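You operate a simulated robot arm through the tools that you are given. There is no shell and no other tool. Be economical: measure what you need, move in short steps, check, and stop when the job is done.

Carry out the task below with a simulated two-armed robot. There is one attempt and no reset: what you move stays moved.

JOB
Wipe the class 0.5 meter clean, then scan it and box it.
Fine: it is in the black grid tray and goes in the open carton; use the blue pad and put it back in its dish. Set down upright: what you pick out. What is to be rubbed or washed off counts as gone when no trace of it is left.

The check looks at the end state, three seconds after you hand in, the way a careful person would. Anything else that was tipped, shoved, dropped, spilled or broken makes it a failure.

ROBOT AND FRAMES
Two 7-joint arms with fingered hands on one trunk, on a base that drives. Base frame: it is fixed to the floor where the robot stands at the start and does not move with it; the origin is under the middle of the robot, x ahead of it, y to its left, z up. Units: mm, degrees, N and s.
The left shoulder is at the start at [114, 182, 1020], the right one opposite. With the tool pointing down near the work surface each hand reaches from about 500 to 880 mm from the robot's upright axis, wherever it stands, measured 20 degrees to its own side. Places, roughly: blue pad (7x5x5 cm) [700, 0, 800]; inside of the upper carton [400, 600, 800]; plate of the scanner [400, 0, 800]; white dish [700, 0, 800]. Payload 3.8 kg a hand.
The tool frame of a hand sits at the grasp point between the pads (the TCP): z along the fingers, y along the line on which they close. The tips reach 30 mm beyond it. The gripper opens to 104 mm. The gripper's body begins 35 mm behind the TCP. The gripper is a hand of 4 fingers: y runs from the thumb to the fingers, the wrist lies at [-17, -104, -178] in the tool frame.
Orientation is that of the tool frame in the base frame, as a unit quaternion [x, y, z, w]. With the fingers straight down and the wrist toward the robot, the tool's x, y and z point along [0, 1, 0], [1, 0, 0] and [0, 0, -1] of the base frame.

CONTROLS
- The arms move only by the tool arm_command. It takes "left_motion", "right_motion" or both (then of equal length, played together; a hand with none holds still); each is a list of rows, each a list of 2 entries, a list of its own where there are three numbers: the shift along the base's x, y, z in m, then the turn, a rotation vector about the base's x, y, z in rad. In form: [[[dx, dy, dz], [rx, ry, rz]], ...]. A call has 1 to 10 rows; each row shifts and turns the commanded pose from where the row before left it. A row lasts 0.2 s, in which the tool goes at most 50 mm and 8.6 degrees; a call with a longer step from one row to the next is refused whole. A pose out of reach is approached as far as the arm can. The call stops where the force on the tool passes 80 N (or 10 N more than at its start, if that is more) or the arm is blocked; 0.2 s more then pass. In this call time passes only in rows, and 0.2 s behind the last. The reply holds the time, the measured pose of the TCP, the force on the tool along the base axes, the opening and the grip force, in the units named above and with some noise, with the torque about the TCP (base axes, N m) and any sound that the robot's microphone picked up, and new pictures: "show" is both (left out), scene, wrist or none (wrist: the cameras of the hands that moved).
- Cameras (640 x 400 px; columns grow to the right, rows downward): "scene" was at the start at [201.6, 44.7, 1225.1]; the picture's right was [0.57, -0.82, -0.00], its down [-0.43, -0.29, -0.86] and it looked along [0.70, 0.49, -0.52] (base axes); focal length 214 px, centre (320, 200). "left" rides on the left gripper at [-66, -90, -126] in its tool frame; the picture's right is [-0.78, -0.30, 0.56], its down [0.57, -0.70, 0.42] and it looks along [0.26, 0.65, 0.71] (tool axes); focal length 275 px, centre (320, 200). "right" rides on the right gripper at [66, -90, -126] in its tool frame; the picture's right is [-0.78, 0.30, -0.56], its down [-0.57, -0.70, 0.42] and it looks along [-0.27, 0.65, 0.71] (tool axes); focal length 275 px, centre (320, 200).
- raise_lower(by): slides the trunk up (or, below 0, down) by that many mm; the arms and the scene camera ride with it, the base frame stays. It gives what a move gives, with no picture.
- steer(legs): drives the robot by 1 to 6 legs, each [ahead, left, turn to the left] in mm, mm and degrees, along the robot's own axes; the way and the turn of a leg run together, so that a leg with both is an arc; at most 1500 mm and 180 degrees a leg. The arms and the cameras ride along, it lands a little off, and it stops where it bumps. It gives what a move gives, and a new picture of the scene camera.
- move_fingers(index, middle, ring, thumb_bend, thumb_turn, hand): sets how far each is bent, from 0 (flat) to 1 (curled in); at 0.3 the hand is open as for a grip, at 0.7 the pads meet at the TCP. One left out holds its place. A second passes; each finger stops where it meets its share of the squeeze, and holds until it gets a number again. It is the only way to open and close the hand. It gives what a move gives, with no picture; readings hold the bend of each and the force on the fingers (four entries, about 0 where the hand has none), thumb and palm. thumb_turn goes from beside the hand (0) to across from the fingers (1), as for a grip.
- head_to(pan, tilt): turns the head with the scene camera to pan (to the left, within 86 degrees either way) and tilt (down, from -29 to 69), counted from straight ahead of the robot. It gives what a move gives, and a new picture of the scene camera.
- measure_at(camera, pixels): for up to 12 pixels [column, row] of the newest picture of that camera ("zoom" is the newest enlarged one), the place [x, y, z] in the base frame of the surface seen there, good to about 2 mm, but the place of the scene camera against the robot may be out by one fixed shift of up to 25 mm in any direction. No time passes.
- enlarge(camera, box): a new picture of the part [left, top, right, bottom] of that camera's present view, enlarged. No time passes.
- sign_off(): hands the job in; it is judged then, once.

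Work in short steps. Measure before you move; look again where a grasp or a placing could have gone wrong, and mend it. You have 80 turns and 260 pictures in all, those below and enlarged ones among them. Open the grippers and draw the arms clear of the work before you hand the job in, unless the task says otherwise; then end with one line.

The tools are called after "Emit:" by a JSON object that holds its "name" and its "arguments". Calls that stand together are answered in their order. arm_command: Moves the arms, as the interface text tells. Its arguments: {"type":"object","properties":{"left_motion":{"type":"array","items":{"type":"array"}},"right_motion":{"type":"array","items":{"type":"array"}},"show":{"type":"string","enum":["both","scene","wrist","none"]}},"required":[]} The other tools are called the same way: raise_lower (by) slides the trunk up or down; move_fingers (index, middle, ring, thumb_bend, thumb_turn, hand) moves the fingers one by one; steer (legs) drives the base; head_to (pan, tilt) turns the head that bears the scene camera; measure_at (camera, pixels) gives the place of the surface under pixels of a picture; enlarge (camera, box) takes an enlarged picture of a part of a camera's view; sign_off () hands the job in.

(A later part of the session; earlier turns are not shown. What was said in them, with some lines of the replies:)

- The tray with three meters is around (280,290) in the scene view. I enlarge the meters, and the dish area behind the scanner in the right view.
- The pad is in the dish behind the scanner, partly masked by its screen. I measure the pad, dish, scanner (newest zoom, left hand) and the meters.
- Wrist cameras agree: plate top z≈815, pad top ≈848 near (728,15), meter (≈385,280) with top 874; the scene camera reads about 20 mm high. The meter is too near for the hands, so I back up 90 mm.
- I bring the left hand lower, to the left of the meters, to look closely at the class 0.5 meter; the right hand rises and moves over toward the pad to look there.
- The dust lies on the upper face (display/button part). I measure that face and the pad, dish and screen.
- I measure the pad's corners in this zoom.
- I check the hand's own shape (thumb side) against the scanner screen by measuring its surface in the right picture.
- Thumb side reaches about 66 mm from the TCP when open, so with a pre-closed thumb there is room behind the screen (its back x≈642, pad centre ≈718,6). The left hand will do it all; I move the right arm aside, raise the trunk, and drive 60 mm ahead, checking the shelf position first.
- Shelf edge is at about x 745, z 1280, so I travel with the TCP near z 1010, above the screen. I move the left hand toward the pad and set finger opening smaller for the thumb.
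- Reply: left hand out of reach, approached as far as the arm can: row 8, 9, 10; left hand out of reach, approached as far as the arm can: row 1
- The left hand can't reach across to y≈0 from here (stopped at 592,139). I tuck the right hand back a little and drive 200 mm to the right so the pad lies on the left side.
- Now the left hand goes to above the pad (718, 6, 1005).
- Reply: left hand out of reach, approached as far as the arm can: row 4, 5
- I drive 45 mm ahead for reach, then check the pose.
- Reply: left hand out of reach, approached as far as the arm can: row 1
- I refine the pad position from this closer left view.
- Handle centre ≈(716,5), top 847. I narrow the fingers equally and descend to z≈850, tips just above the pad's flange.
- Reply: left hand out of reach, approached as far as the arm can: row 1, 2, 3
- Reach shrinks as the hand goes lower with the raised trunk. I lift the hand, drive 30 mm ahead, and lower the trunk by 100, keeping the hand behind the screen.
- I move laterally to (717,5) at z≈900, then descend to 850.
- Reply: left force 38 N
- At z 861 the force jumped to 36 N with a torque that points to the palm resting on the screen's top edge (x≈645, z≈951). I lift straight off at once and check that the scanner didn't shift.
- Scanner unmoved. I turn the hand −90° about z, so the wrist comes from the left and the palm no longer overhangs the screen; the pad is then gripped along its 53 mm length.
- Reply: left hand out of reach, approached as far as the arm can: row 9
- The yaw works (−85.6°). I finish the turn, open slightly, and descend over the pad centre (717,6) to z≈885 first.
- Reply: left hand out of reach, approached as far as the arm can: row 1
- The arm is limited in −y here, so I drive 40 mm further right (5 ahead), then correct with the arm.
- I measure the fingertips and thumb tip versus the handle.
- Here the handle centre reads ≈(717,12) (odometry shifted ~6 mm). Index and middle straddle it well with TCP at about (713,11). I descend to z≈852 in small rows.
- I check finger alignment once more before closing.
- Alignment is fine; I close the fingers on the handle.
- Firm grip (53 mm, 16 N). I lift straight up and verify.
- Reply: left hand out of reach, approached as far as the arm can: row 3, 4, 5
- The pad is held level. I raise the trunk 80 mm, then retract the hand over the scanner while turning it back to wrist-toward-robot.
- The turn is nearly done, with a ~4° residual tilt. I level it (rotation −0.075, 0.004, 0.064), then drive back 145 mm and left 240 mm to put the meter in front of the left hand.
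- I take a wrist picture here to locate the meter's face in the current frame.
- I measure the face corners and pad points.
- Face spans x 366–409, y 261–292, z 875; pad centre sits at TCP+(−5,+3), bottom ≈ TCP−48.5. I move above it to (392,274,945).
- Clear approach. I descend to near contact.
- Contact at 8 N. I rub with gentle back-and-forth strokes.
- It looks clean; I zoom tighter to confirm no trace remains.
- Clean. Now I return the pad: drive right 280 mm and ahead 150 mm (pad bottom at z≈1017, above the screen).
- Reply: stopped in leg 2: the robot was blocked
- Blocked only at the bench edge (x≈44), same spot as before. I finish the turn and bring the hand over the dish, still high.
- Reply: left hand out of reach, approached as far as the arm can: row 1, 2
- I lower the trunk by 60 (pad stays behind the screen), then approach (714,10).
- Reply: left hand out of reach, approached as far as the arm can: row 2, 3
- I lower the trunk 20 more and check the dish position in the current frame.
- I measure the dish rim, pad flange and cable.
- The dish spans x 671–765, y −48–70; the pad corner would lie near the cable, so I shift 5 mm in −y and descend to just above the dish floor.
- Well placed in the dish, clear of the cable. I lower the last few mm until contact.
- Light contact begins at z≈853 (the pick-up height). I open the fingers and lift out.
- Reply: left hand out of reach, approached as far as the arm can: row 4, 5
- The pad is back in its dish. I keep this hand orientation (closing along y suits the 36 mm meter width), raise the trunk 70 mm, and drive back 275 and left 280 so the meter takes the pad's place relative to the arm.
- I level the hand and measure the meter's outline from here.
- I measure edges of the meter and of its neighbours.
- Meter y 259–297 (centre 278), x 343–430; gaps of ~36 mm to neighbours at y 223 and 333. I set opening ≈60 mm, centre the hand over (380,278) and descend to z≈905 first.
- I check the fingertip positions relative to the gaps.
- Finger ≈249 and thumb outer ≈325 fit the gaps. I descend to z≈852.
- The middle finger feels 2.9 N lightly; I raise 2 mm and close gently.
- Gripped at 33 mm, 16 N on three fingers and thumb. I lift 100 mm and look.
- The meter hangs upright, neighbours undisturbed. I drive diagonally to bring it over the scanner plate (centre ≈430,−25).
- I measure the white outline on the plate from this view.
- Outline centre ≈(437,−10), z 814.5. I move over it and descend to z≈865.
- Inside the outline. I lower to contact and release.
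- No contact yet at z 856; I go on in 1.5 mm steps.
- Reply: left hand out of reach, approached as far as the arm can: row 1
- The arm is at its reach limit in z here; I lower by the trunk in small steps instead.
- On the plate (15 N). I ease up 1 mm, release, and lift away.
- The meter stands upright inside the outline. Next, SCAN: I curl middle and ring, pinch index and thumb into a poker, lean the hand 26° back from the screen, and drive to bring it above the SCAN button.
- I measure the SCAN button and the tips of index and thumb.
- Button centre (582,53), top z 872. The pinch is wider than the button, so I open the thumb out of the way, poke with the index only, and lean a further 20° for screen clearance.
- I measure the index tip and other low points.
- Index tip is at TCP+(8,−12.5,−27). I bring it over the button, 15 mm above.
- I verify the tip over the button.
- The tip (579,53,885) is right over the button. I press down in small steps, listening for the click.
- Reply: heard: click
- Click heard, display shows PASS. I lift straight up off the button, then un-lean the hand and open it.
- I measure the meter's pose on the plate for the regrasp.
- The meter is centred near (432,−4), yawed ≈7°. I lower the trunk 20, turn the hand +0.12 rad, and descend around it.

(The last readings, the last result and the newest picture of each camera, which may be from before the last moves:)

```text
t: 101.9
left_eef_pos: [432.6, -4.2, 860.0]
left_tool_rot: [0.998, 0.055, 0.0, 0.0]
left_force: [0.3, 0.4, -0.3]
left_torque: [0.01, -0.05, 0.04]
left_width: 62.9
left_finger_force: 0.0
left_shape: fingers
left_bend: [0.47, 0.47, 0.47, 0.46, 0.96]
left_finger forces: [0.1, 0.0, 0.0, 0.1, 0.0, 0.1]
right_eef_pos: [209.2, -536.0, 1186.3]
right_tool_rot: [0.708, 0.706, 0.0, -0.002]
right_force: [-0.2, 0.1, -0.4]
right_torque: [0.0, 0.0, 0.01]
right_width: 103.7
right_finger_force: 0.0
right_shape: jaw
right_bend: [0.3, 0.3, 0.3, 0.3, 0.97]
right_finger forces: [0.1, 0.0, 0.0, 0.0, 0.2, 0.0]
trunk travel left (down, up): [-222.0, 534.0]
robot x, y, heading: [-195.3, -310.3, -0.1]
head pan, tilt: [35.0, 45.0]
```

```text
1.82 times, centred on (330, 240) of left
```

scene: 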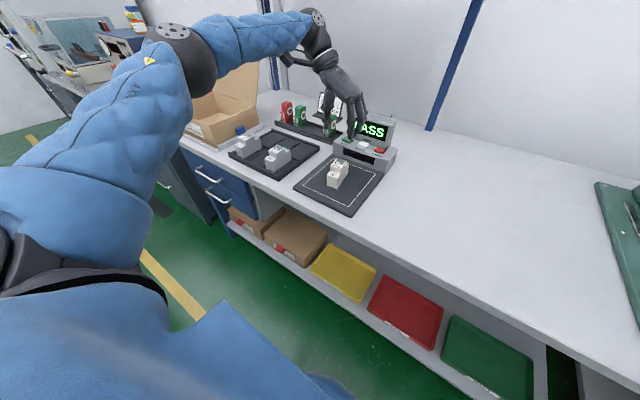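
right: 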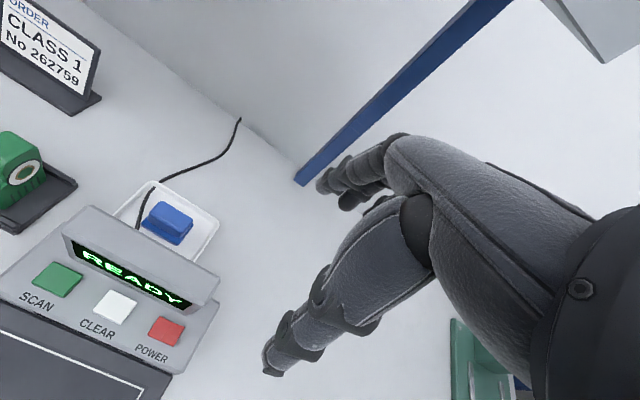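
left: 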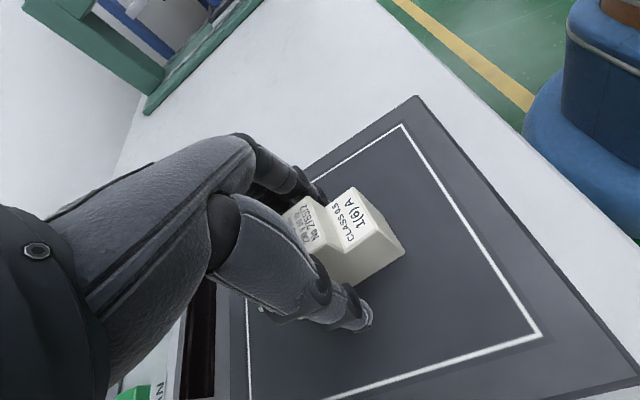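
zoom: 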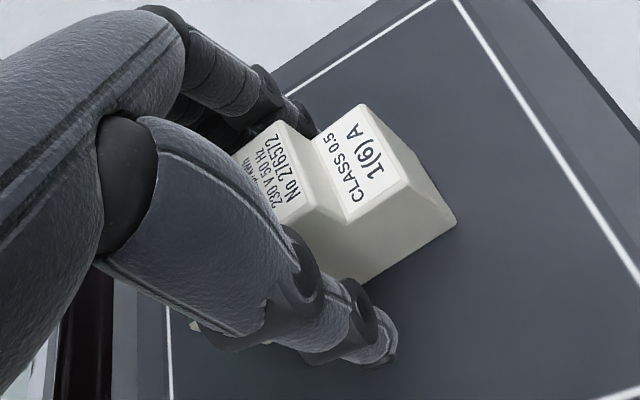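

The meter sits well between fingers and thumb. I lower 4 mm more, close in two stages, and lift.

Emit:
{"name": "arm_command", "arguments": {"left_motion": [[[0, 0.001, -0.004], [0, 0, 0]]], "show": "none"}}

Emit:
{"name": "move_fingers", "arguments": {"hand": "left", "index": 0.55, "middle": 0.55, "ring": 0.55, "thumb_bend": 0.55}}

Emit:
{"name": "move_fingers", "arguments": {"hand": "left", "index": 0.7, "middle": 0.7, "ring": 0.7, "thumb_bend": 0.7}}

Emit:
{"name": "arm_command", "arguments": {"left_motion": [[[0, 0, 0.01], [0, 0, 0]], [[0, 0, 0.03], [0, 0, 0]], [[0, 0, 0.04], [0, 0, 0]], [[0, 0, 0.04], [0, 0, 0]], [[0, 0, 0.03], [0, 0, 0]], [[0, 0, 0], [0, 0, 0]]], "show": "wrist"}}

```text
t: 102.3
left_eef_pos: [433.3, -2.1, 855.3]
left_tool_rot: [0.998, 0.056, 0.0, 0.0]
left_force: [-1.4, 0.2, -0.4]
left_torque: [0.02, -0.01, 0.01]
left_width: 63.7
left_finger_force: 0.1
left_shape: fingers
left_bend: [0.47, 0.47, 0.47, 0.46, 0.96]
left_finger forces: [0.0, 0.0, 0.0, 0.1, 0.0, 0.0]
right_eef_pos: [211.9, -536.6, 1185.9]
right_tool_rot: [0.708, 0.707, -0.002, -0.002]
right_force: [0.1, 0.0, -0.2]
right_torque: [0.0, -0.01, 0.01]
right_width: 103.8
right_finger_force: 0.1
right_shape: jaw
right_bend: [0.3, 0.3, 0.3, 0.3, 0.97]
right_finger forces: [0.0, 0.0, 0.0, 0.0, 0.1, 0.0]
trunk travel left (down, up): [-222.0, 534.0]
robot x, y, heading: [-194.2, -306.8, -0.2]
head pan, tilt: [35.0, 45.0]
```

```text
t: 103.3
left_eef_pos: [433.5, -1.9, 855.1]
left_tool_rot: [0.998, 0.056, 0.0, 0.0]
left_force: [-0.4, -0.8, 0.0]
left_torque: [-0.02, -0.01, 0.02]
left_width: 41.7
left_finger_force: 0.1
left_shape: fingers
left_bend: [0.54, 0.55, 0.55, 0.55, 0.98]
left_finger forces: [0.3, 0.1, 0.1, 0.1, 0.1, 0.1]
right_eef_pos: [211.1, -534.7, 1186.3]
right_tool_rot: [0.708, 0.707, -0.001, -0.001]
right_force: [0.5, 0.3, -0.6]
right_torque: [-0.02, 0.01, 0.01]
right_width: 103.7
right_finger_force: 0.0
right_shape: jaw
right_bend: [0.3, 0.3, 0.3, 0.3, 0.97]
right_finger forces: [0.0, 0.0, 0.0, 0.0, 0.0, 0.0]
trunk travel left (down, up): [-222.0, 534.0]
robot x, y, heading: [-194.3, -304.6, -0.0]
head pan, tilt: [35.0, 45.0]
```

```text
t: 104.3
left_eef_pos: [433.4, -2.2, 855.0]
left_tool_rot: [0.998, 0.055, 0.0, 0.001]
left_force: [-0.1, -0.6, 1.7]
left_torque: [0.02, 0.01, -0.01]
left_width: 33.0
left_finger_force: 16.3
left_shape: fingers
left_bend: [0.61, 0.64, 0.65, 0.58, 0.97]
left_finger forces: [6.6, 6.1, 3.6, 0.0, 16.5, 0.1]
right_eef_pos: [209.3, -535.3, 1187.1]
right_tool_rot: [0.708, 0.706, -0.002, -0.002]
right_force: [0.3, -0.5, 0.7]
right_torque: [-0.04, 0.0, -0.01]
right_width: 104.0
right_finger_force: 0.1
right_shape: jaw
right_bend: [0.3, 0.3, 0.3, 0.3, 0.97]
right_finger forces: [0.0, 0.0, 0.1, 0.0, 0.0, 0.0]
trunk travel left (down, up): [-222.0, 534.0]
robot x, y, heading: [-195.8, -311.1, -0.1]
head pan, tilt: [35.0, 45.0]
```

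```text
t: 105.7
left_eef_pos: [431.7, -2.0, 1006.4]
left_tool_rot: [0.998, 0.057, 0.0, -0.001]
left_force: [-0.4, -0.2, -2.3]
left_torque: [-0.01, -0.02, 0.0]
left_width: 33.2
left_finger_force: 16.6
left_shape: fingers
left_bend: [0.61, 0.64, 0.65, 0.58, 0.97]
left_finger forces: [6.6, 6.1, 3.8, 0.1, 16.4, 0.1]
right_eef_pos: [211.0, -534.5, 1184.8]
right_tool_rot: [0.708, 0.706, -0.001, -0.001]
right_force: [0.3, -0.1, 0.5]
right_torque: [-0.03, 0.01, -0.02]
right_width: 103.7
right_finger_force: 0.0
right_shape: jaw
right_bend: [0.3, 0.3, 0.3, 0.3, 0.97]
right_finger forces: [0.0, 0.0, 0.1, 0.0, 0.0, 0.1]
trunk travel left (down, up): [-222.0, 534.0]
robot x, y, heading: [-197.9, -306.2, -0.0]
head pan, tilt: [35.0, 45.0]
```

left: 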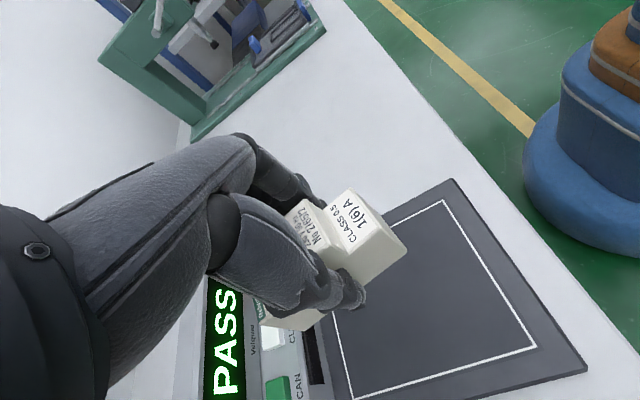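

Held firmly at 33 mm; display still PASS. I drive 300 mm left (hand stays above the tray) and look at the carton.

Emit:
{"name": "steer", "arguments": {"legs": [[0, 300, 0]]}}

Emit:
{"name": "head_to", "arguments": {"pan": 50, "tilt": 40}}

```text
t: 107.8
left_eef_pos: [433.5, 299.0, 1005.9]
left_tool_rot: [0.998, 0.056, 0.0, 0.0]
left_force: [0.3, 0.5, -1.0]
left_torque: [-0.03, 0.02, -0.01]
left_width: 33.3
left_finger_force: 16.3
left_shape: fingers
left_bend: [0.61, 0.64, 0.65, 0.58, 0.97]
left_finger forces: [6.7, 6.1, 3.9, 0.1, 16.4, 0.0]
right_eef_pos: [210.1, -234.9, 1186.2]
right_tool_rot: [0.709, 0.706, -0.002, 0.0]
right_force: [-0.6, 0.2, 0.1]
right_torque: [-0.02, 0.02, 0.05]
right_width: 103.9
right_finger_force: 0.1
right_shape: jaw
right_bend: [0.3, 0.3, 0.3, 0.3, 0.97]
right_finger forces: [0.0, 0.0, 0.0, 0.1, 0.0, 0.0]
trunk travel left (down, up): [-222.0, 534.0]
robot x, y, heading: [-194.8, -10.8, 0.1]
head pan, tilt: [35.0, 45.0]
```

scene: 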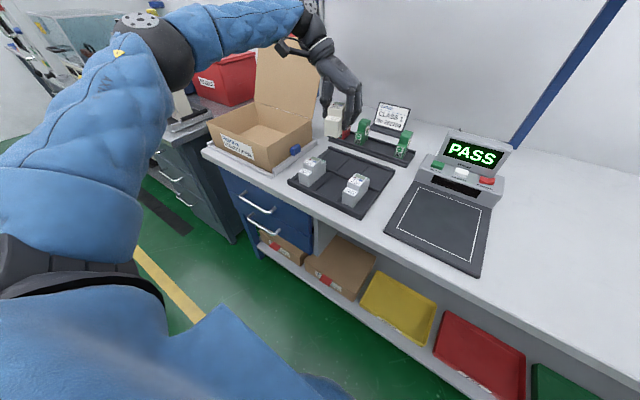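

```text
t: 108.5
left_eef_pos: [431.9, 297.1, 1006.5]
left_tool_rot: [0.999, 0.055, -0.001, -0.001]
left_force: [-0.5, -0.8, -0.7]
left_torque: [0.0, 0.03, 0.02]
left_width: 33.1
left_finger_force: 16.5
left_shape: fingers
left_bend: [0.61, 0.64, 0.65, 0.58, 0.97]
left_finger forces: [6.6, 6.0, 3.8, 0.0, 16.3, 0.1]
right_eef_pos: [210.3, -236.7, 1185.1]
right_tool_rot: [0.708, 0.706, -0.001, -0.002]
right_force: [-0.2, 0.9, -0.6]
right_torque: [0.01, -0.04, -0.01]
right_width: 103.7
right_finger_force: 0.0
right_shape: jaw
right_bend: [0.3, 0.3, 0.3, 0.3, 0.97]
right_finger forces: [0.1, 0.0, 0.0, 0.0, 0.1, 0.0]
trunk travel left (down, up): [-222.0, 534.0]
robot x, y, heading: [-194.7, -9.0, -0.3]
head pan, tilt: [50.0, 40.0]
```

scene: 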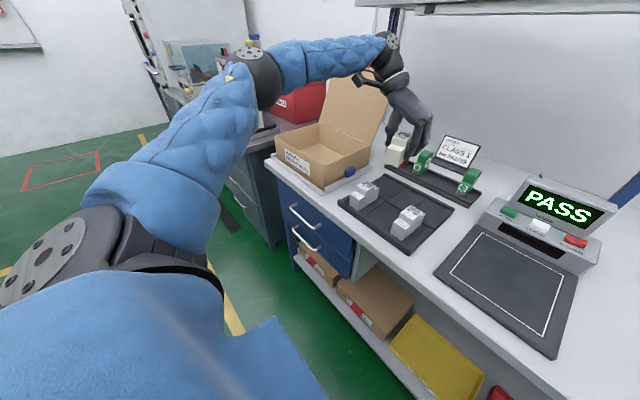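

I measure the carton: floor, wall tops, lid, and the arm's elbow and red bin for clearance.

Emit:
{"name": "measure_at", "arguments": {"camera": "scene", "pixels": [[320, 150], [278, 137], [318, 172], [370, 152], [318, 125], [328, 74], [382, 100], [340, 160], [325, 145], [300, 105], [255, 75], [335, 55]]}}

Emit:
{"name": "enlarge", "arguments": {"camera": "scene", "box": [260, 60, 400, 200]}}

```text
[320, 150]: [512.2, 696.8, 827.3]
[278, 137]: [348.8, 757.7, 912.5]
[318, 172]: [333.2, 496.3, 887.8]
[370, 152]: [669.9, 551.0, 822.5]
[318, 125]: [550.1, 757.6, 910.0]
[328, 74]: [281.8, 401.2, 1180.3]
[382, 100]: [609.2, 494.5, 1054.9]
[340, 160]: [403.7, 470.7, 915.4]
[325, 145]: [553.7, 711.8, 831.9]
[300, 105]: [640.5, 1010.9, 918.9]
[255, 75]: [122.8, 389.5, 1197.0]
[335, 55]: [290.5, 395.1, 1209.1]
```

```text
2.86 times, centred on (330, 130) of scene
```

zoom: 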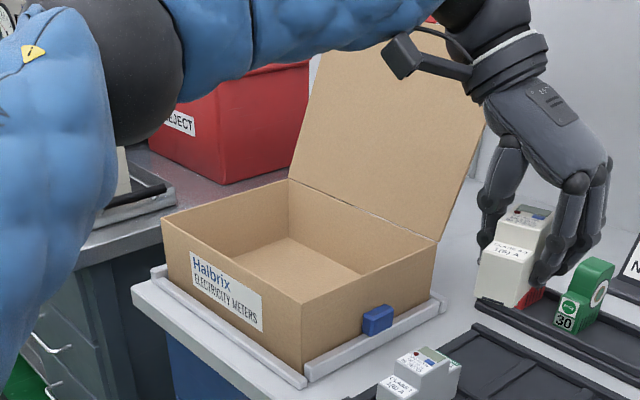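

Carton inside spans about x 340–558, y 478–765, wall tops ≈892, floor ≈806; lid leans back beyond x 558. I drive 303 mm left to bring the meter over it.

Emit:
{"name": "steer", "arguments": {"legs": [[10, 308, 0]]}}

Emit:
{"name": "arm_command", "arguments": {"left_motion": [[[0, 0, 0], [0, 0, 0]]], "show": "wrist"}}

```text
t: 110.6
left_eef_pos: [440.0, 614.2, 1006.0]
left_tool_rot: [0.998, 0.058, 0.0, 0.001]
left_force: [-0.4, -0.3, -1.2]
left_torque: [-0.02, 0.01, -0.02]
left_width: 33.1
left_finger_force: 16.6
left_shape: fingers
left_bend: [0.61, 0.64, 0.65, 0.58, 0.97]
left_finger forces: [6.6, 6.0, 3.9, 0.0, 16.5, 0.0]
right_eef_pos: [221.9, 78.5, 1185.2]
right_tool_rot: [0.706, 0.708, -0.002, -0.001]
right_force: [-0.6, -0.2, 0.1]
right_torque: [-0.02, 0.02, 0.02]
right_width: 103.7
right_finger_force: 0.1
right_shape: jaw
right_bend: [0.3, 0.3, 0.3, 0.3, 0.97]
right_finger forces: [0.0, 0.0, 0.1, 0.1, 0.0, 0.1]
trunk travel left (down, up): [-222.0, 534.0]
robot x, y, heading: [-185.2, 302.9, 0.2]
head pan, tilt: [50.0, 40.0]
```

scene: 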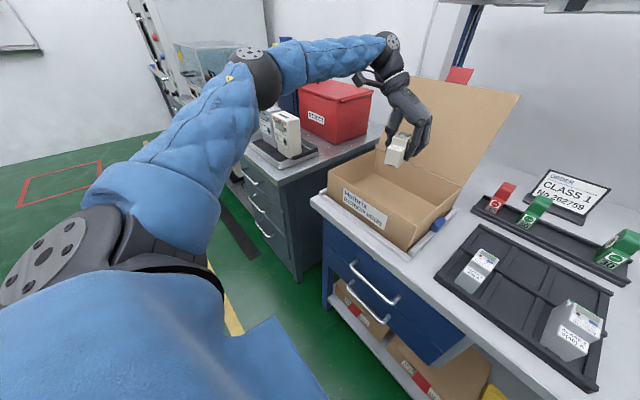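

```text
t: 111.0
left_eef_pos: [439.6, 611.5, 1006.6]
left_tool_rot: [0.998, 0.059, 0.0, 0.001]
left_force: [-0.6, 0.3, -1.5]
left_torque: [-0.04, 0.0, -0.01]
left_width: 33.2
left_finger_force: 16.2
left_shape: fingers
left_bend: [0.61, 0.64, 0.65, 0.58, 0.97]
left_finger forces: [6.5, 6.1, 3.8, 0.1, 16.4, 0.0]
right_eef_pos: [222.8, 76.6, 1185.3]
right_tool_rot: [0.706, 0.708, -0.002, -0.001]
right_force: [0.2, 1.1, 0.5]
right_torque: [0.01, 0.01, 0.0]
right_width: 103.8
right_finger_force: 0.1
right_shape: jaw
right_bend: [0.3, 0.3, 0.3, 0.3, 0.97]
right_finger forces: [0.0, 0.0, 0.0, 0.1, 0.0, 0.0]
trunk travel left (down, up): [-222.0, 534.0]
robot x, y, heading: [-187.3, 302.4, 0.1]
head pan, tilt: [50.0, 40.0]
```

left: 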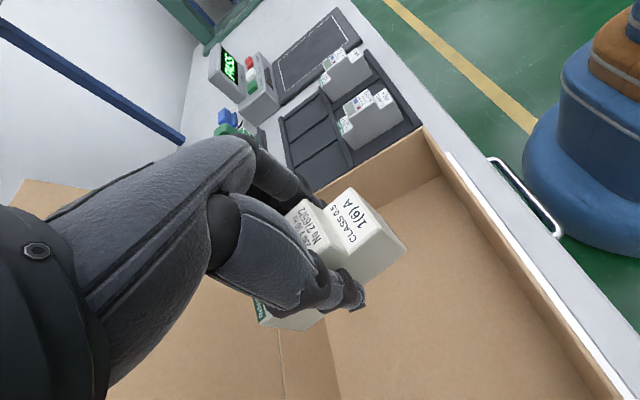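

I check the carton interior in the wrist view.

Emit:
{"name": "measure_at", "arguments": {"camera": "left", "pixels": [[430, 300], [400, 350], [420, 225], [375, 185], [425, 130], [500, 240], [570, 345], [278, 370], [335, 360], [440, 180], [345, 320]]}}

```text
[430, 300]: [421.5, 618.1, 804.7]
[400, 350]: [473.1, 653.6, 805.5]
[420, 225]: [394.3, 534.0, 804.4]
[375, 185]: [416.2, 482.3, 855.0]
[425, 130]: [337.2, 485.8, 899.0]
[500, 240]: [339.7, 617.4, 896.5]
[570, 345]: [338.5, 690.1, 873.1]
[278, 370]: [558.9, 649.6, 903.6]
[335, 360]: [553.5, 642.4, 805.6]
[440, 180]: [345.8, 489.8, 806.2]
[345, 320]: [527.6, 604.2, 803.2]
```

Floor z 805; contact expected at TCP z≈845.5, clear of all walls. I lower the trunk 60 mm and then the arm to z≈856.

Emit:
{"name": "raise_lower", "arguments": {"by": -60}}

Emit:
{"name": "arm_command", "arguments": {"left_motion": [[[0, 0, -0.03], [0, 0, 0]], [[0, 0, -0.03], [0, 0, 0]], [[0, 0, -0.02], [0, 0, 0]], [[0, 0, -0.009], [0, 0, 0]], [[0, 0, 0], [0, 0, 0]]], "show": "both"}}

```text
t: 112.0
left_eef_pos: [439.6, 612.2, 947.8]
left_tool_rot: [0.998, 0.059, 0.001, 0.0]
left_force: [0.5, 0.2, -0.8]
left_torque: [0.0, -0.01, 0.01]
left_width: 33.1
left_finger_force: 16.6
left_shape: fingers
left_bend: [0.61, 0.64, 0.65, 0.58, 0.97]
left_finger forces: [6.6, 6.0, 3.8, 0.1, 16.4, 0.0]
right_eef_pos: [220.9, 76.1, 1126.0]
right_tool_rot: [0.706, 0.708, -0.001, -0.001]
right_force: [-0.7, 0.3, 0.2]
right_torque: [-0.03, -0.02, 0.04]
right_width: 103.9
right_finger_force: 0.1
right_shape: jaw
right_bend: [0.3, 0.3, 0.3, 0.3, 0.97]
right_finger forces: [0.0, 0.0, 0.0, 0.1, 0.1, 0.1]
trunk travel left (down, up): [-162.0, 594.0]
robot x, y, heading: [-187.3, 301.3, 0.0]
head pan, tilt: [50.0, 40.0]
```

```text
t: 113.2
left_eef_pos: [439.4, 610.3, 857.9]
left_tool_rot: [0.998, 0.058, 0.001, -0.001]
left_force: [0.2, 0.0, -1.8]
left_torque: [-0.01, 0.0, 0.02]
left_width: 33.2
left_finger_force: 16.3
left_shape: fingers
left_bend: [0.61, 0.64, 0.65, 0.58, 0.97]
left_finger forces: [6.5, 6.0, 3.8, 0.0, 16.4, 0.0]
right_eef_pos: [222.7, 77.5, 1124.9]
right_tool_rot: [0.706, 0.709, -0.001, -0.002]
right_force: [-1.2, 0.6, 0.4]
right_torque: [0.02, -0.01, 0.03]
right_width: 103.9
right_finger_force: 0.1
right_shape: jaw
right_bend: [0.3, 0.3, 0.3, 0.3, 0.97]
right_finger forces: [0.1, 0.0, 0.0, 0.1, 0.0, 0.0]
trunk travel left (down, up): [-162.0, 594.0]
robot x, y, heading: [-186.0, 303.4, 0.1]
head pan, tilt: [50.0, 40.0]
```

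scene: 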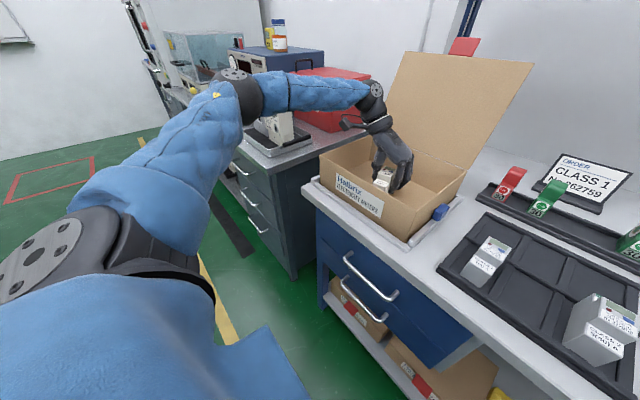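
left: 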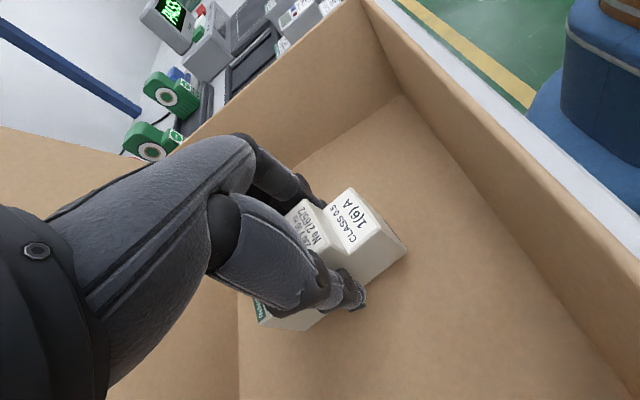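

Inside the carton with room all round. I lower the last ~12 mm in steps to contact.

Emit:
{"name": "arm_command", "arguments": {"left_motion": [[[0, 0, -0.006], [0, 0, 0]], [[0, 0, -0.004], [0, 0, 0]]], "show": "none"}}

Emit:
{"name": "arm_command", "arguments": {"left_motion": [[[0, 0, -0.002], [0, 0, 0]]], "show": "none"}}

Emit:
{"name": "arm_command", "arguments": {"left_motion": [[[0, 0, -0.0015], [0, 0, 0]]], "show": "none"}}

```text
t: 113.8
left_eef_pos: [439.8, 611.3, 847.2]
left_tool_rot: [0.998, 0.058, 0.001, -0.001]
left_force: [0.2, 0.3, -0.8]
left_torque: [-0.02, 0.01, -0.01]
left_width: 33.3
left_finger_force: 16.0
left_shape: fingers
left_bend: [0.61, 0.64, 0.65, 0.58, 0.97]
left_finger forces: [6.7, 6.0, 3.8, 0.0, 16.4, 0.0]
right_eef_pos: [221.3, 76.9, 1125.7]
right_tool_rot: [0.706, 0.708, -0.001, -0.001]
right_force: [0.0, -0.2, 0.9]
right_torque: [-0.04, -0.02, 0.0]
right_width: 104.0
right_finger_force: 0.1
right_shape: jaw
right_bend: [0.3, 0.3, 0.3, 0.3, 0.97]
right_finger forces: [0.0, 0.0, 0.0, 0.0, 0.1, 0.1]
trunk travel left (down, up): [-162.0, 594.0]
robot x, y, heading: [-188.5, 299.6, 0.4]
head pan, tilt: [50.0, 40.0]
```

```text
t: 114.2
left_eef_pos: [439.9, 611.4, 846.2]
left_tool_rot: [0.998, 0.058, 0.0, 0.0]
left_force: [-0.7, 0.0, 1.7]
left_torque: [0.03, 0.06, -0.02]
left_width: 33.2
left_finger_force: 16.4
left_shape: fingers
left_bend: [0.61, 0.64, 0.65, 0.58, 0.97]
left_finger forces: [6.5, 5.9, 3.7, 0.1, 16.5, 0.0]
right_eef_pos: [220.6, 77.4, 1125.8]
right_tool_rot: [0.706, 0.708, -0.002, -0.001]
right_force: [-0.8, -0.1, -0.1]
right_torque: [-0.01, 0.02, 0.01]
right_width: 103.9
right_finger_force: 0.1
right_shape: jaw
right_bend: [0.3, 0.3, 0.3, 0.3, 0.97]
right_finger forces: [0.0, 0.1, 0.1, 0.1, 0.0, 0.0]
trunk travel left (down, up): [-162.0, 594.0]
robot x, y, heading: [-188.3, 304.0, 0.4]
head pan, tilt: [50.0, 40.0]
```

```text
t: 114.6
left_eef_pos: [440.5, 611.4, 845.9]
left_tool_rot: [0.998, 0.058, 0.001, 0.0]
left_force: [-0.4, 0.3, 5.2]
left_torque: [0.15, 0.07, 0.01]
left_width: 33.2
left_finger_force: 16.6
left_shape: fingers
left_bend: [0.61, 0.64, 0.65, 0.58, 0.97]
left_finger forces: [6.7, 5.9, 3.7, 0.0, 16.8, 0.0]
right_eef_pos: [220.8, 77.4, 1127.4]
right_tool_rot: [0.706, 0.708, -0.001, -0.002]
right_force: [-0.1, -0.2, -0.9]
right_torque: [-0.02, -0.02, 0.01]
right_width: 103.6
right_finger_force: 0.0
right_shape: jaw
right_bend: [0.3, 0.3, 0.3, 0.3, 0.97]
right_finger forces: [0.0, 0.1, 0.1, 0.1, 0.1, 0.0]
trunk travel left (down, up): [-162.0, 594.0]
robot x, y, heading: [-184.0, 303.5, 0.2]
head pan, tilt: [50.0, 40.0]
```

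The meter rests on the carton floor (5 N). I release and lift straight out.

Emit:
{"name": "move_fingers", "arguments": {"hand": "left", "index": 0.46, "middle": 0.46, "ring": 0.46, "thumb_bend": 0.44}}

Emit:
{"name": "arm_command", "arguments": {"left_motion": [[[0, 0, 0.015], [0, 0, 0]], [[0, 0, 0.03], [0, 0, 0]], [[0, 0, 0.04], [0, 0, 0]], [[0, 0, 0.04], [0, 0, 0]], [[0, 0, 0.04], [0, 0, 0]], [[0, 0, 0], [0, 0, 0]]], "show": "both"}}

```text
t: 115.6
left_eef_pos: [440.5, 611.2, 844.4]
left_tool_rot: [0.998, 0.057, 0.001, 0.0]
left_force: [0.1, 0.4, -0.5]
left_torque: [0.0, 0.0, -0.03]
left_width: 66.0
left_finger_force: 0.0
left_shape: fingers
left_bend: [0.46, 0.46, 0.46, 0.44, 0.96]
left_finger forces: [0.1, 0.0, 0.0, 0.0, 0.0, 0.1]
right_eef_pos: [222.1, 77.6, 1125.9]
right_tool_rot: [0.706, 0.708, -0.001, -0.001]
right_force: [-0.1, 0.8, -0.4]
right_torque: [-0.01, 0.01, 0.01]
right_width: 103.8
right_finger_force: 0.1
right_shape: jaw
right_bend: [0.3, 0.3, 0.3, 0.3, 0.97]
right_finger forces: [0.0, 0.0, 0.0, 0.1, 0.0, 0.0]
trunk travel left (down, up): [-162.0, 594.0]
robot x, y, heading: [-188.2, 301.1, 0.4]
head pan, tilt: [50.0, 40.0]
```

```text
t: 117.0
left_eef_pos: [440.6, 616.2, 1008.5]
left_tool_rot: [0.998, 0.059, 0.0, 0.001]
left_force: [-0.3, 0.1, -1.0]
left_torque: [0.0, 0.0, 0.02]
left_width: 66.0
left_finger_force: 0.1
left_shape: fingers
left_bend: [0.46, 0.46, 0.46, 0.44, 0.96]
left_finger forces: [0.0, 0.0, 0.1, 0.0, 0.0, 0.0]
right_eef_pos: [222.3, 77.2, 1124.9]
right_tool_rot: [0.706, 0.708, -0.001, -0.002]
right_force: [-0.1, 0.8, 0.7]
right_torque: [-0.01, 0.01, 0.02]
right_width: 103.6
right_finger_force: 0.2
right_shape: jaw
right_bend: [0.3, 0.3, 0.3, 0.3, 0.97]
right_finger forces: [0.1, 0.0, 0.1, 0.0, 0.0, 0.0]
trunk travel left (down, up): [-162.0, 594.0]
robot x, y, heading: [-186.5, 305.1, 0.1]
head pan, tilt: [50.0, 40.0]
```

scene: 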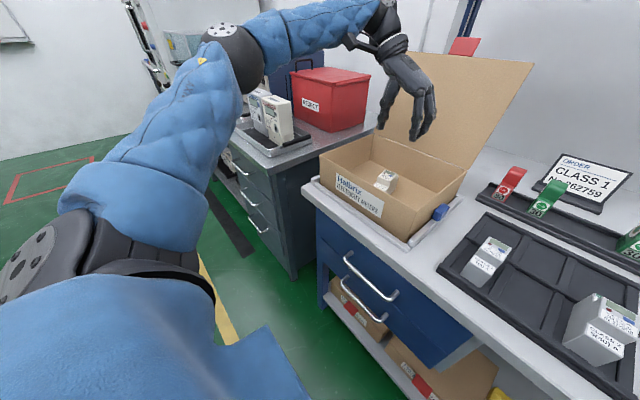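
left: 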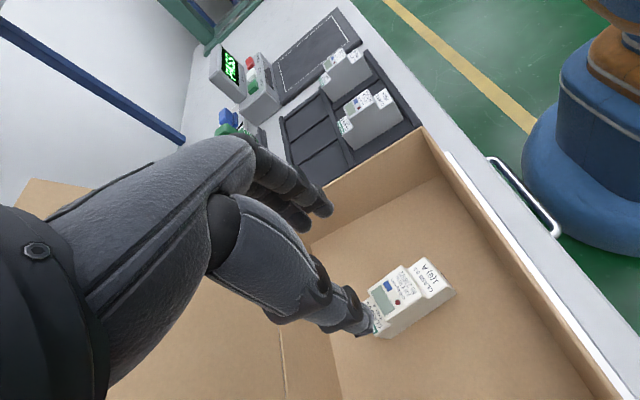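

The meter stands upright in the carton. I open the hand fully, back the robot 200 mm off so the arms are clear, and take one last look.

Emit:
{"name": "move_fingers", "arguments": {"hand": "left", "index": 0.3, "middle": 0.3, "ring": 0.3, "thumb_bend": 0.3}}

Emit:
{"name": "enlarge", "arguments": {"camera": "left", "box": [350, 240, 470, 350]}}

Emit:
{"name": "raise_lower", "arguments": {"by": 60}}

Emit:
{"name": "steer", "arguments": {"legs": [[-200, 0, 0]]}}

```text
t: 118.0
left_eef_pos: [440.2, 615.8, 1009.0]
left_tool_rot: [0.998, 0.058, -0.001, 0.0]
left_force: [0.0, -0.5, -0.4]
left_torque: [0.01, 0.01, 0.03]
left_width: 104.5
left_finger_force: 0.0
left_shape: fingers
left_bend: [0.3, 0.3, 0.3, 0.3, 0.94]
left_finger forces: [0.1, 0.0, 0.0, 0.1, 0.0, 0.1]
right_eef_pos: [221.5, 77.5, 1126.2]
right_tool_rot: [0.706, 0.708, -0.001, -0.001]
right_force: [-0.7, 0.2, -0.5]
right_torque: [0.01, 0.0, -0.01]
right_width: 104.0
right_finger_force: 0.1
right_shape: jaw
right_bend: [0.3, 0.3, 0.3, 0.3, 0.97]
right_finger forces: [0.0, 0.0, 0.0, 0.1, 0.0, 0.0]
trunk travel left (down, up): [-162.0, 594.0]
robot x, y, heading: [-188.9, 302.9, 0.1]
head pan, tilt: [50.0, 40.0]
```

```text
3.64 times, centred on (410, 295) of left
```

zoom: 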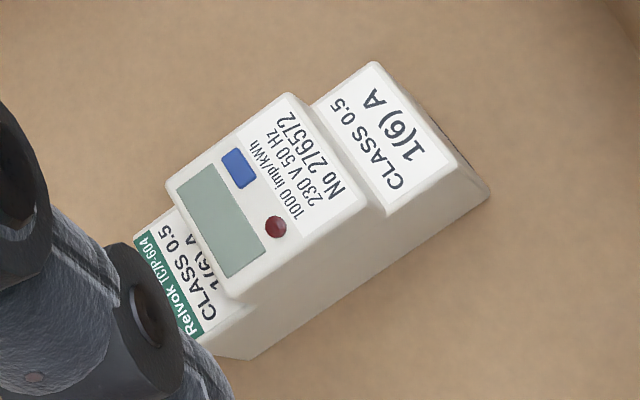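

```text
t: 119.0
left_eef_pos: [440.5, 611.6, 1068.2]
left_tool_rot: [0.998, 0.059, 0.0, 0.0]
left_force: [-0.4, -0.7, -0.5]
left_torque: [0.0, 0.05, -0.01]
left_width: 104.3
left_finger_force: 0.0
left_shape: fingers
left_bend: [0.3, 0.3, 0.3, 0.3, 0.94]
left_finger forces: [0.0, 0.1, 0.0, 0.0, 0.0, 0.0]
right_eef_pos: [223.7, 76.9, 1183.7]
right_tool_rot: [0.706, 0.709, -0.003, -0.001]
right_force: [0.2, -0.5, 0.2]
right_torque: [-0.03, 0.03, 0.0]
right_width: 103.6
right_finger_force: 0.0
right_shape: jaw
right_bend: [0.3, 0.3, 0.3, 0.3, 0.97]
right_finger forces: [0.1, 0.0, 0.1, 0.1, 0.0, 0.0]
trunk travel left (down, up): [-222.0, 534.0]
robot x, y, heading: [-187.4, 304.0, 0.3]
head pan, tilt: [50.0, 40.0]
```

```text
t: 120.6
left_eef_pos: [233.7, 611.5, 1070.8]
left_tool_rot: [0.998, 0.059, 0.001, 0.0]
left_force: [0.3, -0.1, -0.3]
left_torque: [-0.01, -0.02, -0.02]
left_width: 104.4
left_finger_force: 0.0
left_shape: fingers
left_bend: [0.3, 0.3, 0.3, 0.3, 0.94]
left_finger forces: [0.0, 0.0, 0.0, 0.0, 0.1, 0.0]
right_eef_pos: [16.8, 76.1, 1185.5]
right_tool_rot: [0.705, 0.709, -0.001, -0.002]
right_force: [0.1, 0.2, 0.0]
right_torque: [-0.05, -0.04, -0.02]
right_width: 103.9
right_finger_force: 0.1
right_shape: jaw
right_bend: [0.3, 0.3, 0.3, 0.3, 0.97]
right_finger forces: [0.0, 0.0, 0.0, 0.0, 0.0, 0.1]
trunk travel left (down, up): [-222.0, 534.0]
robot x, y, heading: [-389.6, 299.3, 0.5]
head pan, tilt: [50.0, 40.0]
5 turns are left
```

scene: 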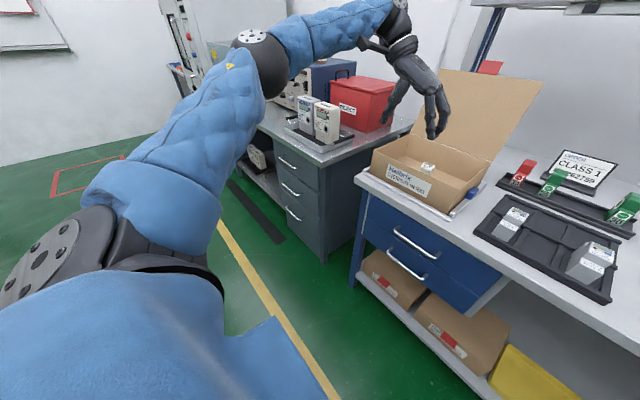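

The meter is clean, scanned (PASS) and upright in the carton. The pad is in its dish and the hands are open and clear, so I hand in.

Emit:
{"name": "sign_off", "arguments": {}}

```text
The job is handed in.
```

The class 0.5 meter (No 276572) is wiped clean, scanned with the display showing PASS, and standing upright in the open carton; the blue pad is back in its dish. While I was first reaching for the pad, the left hand pressed on the top of the scanner screen with about 36 N; the scanner did not shift.
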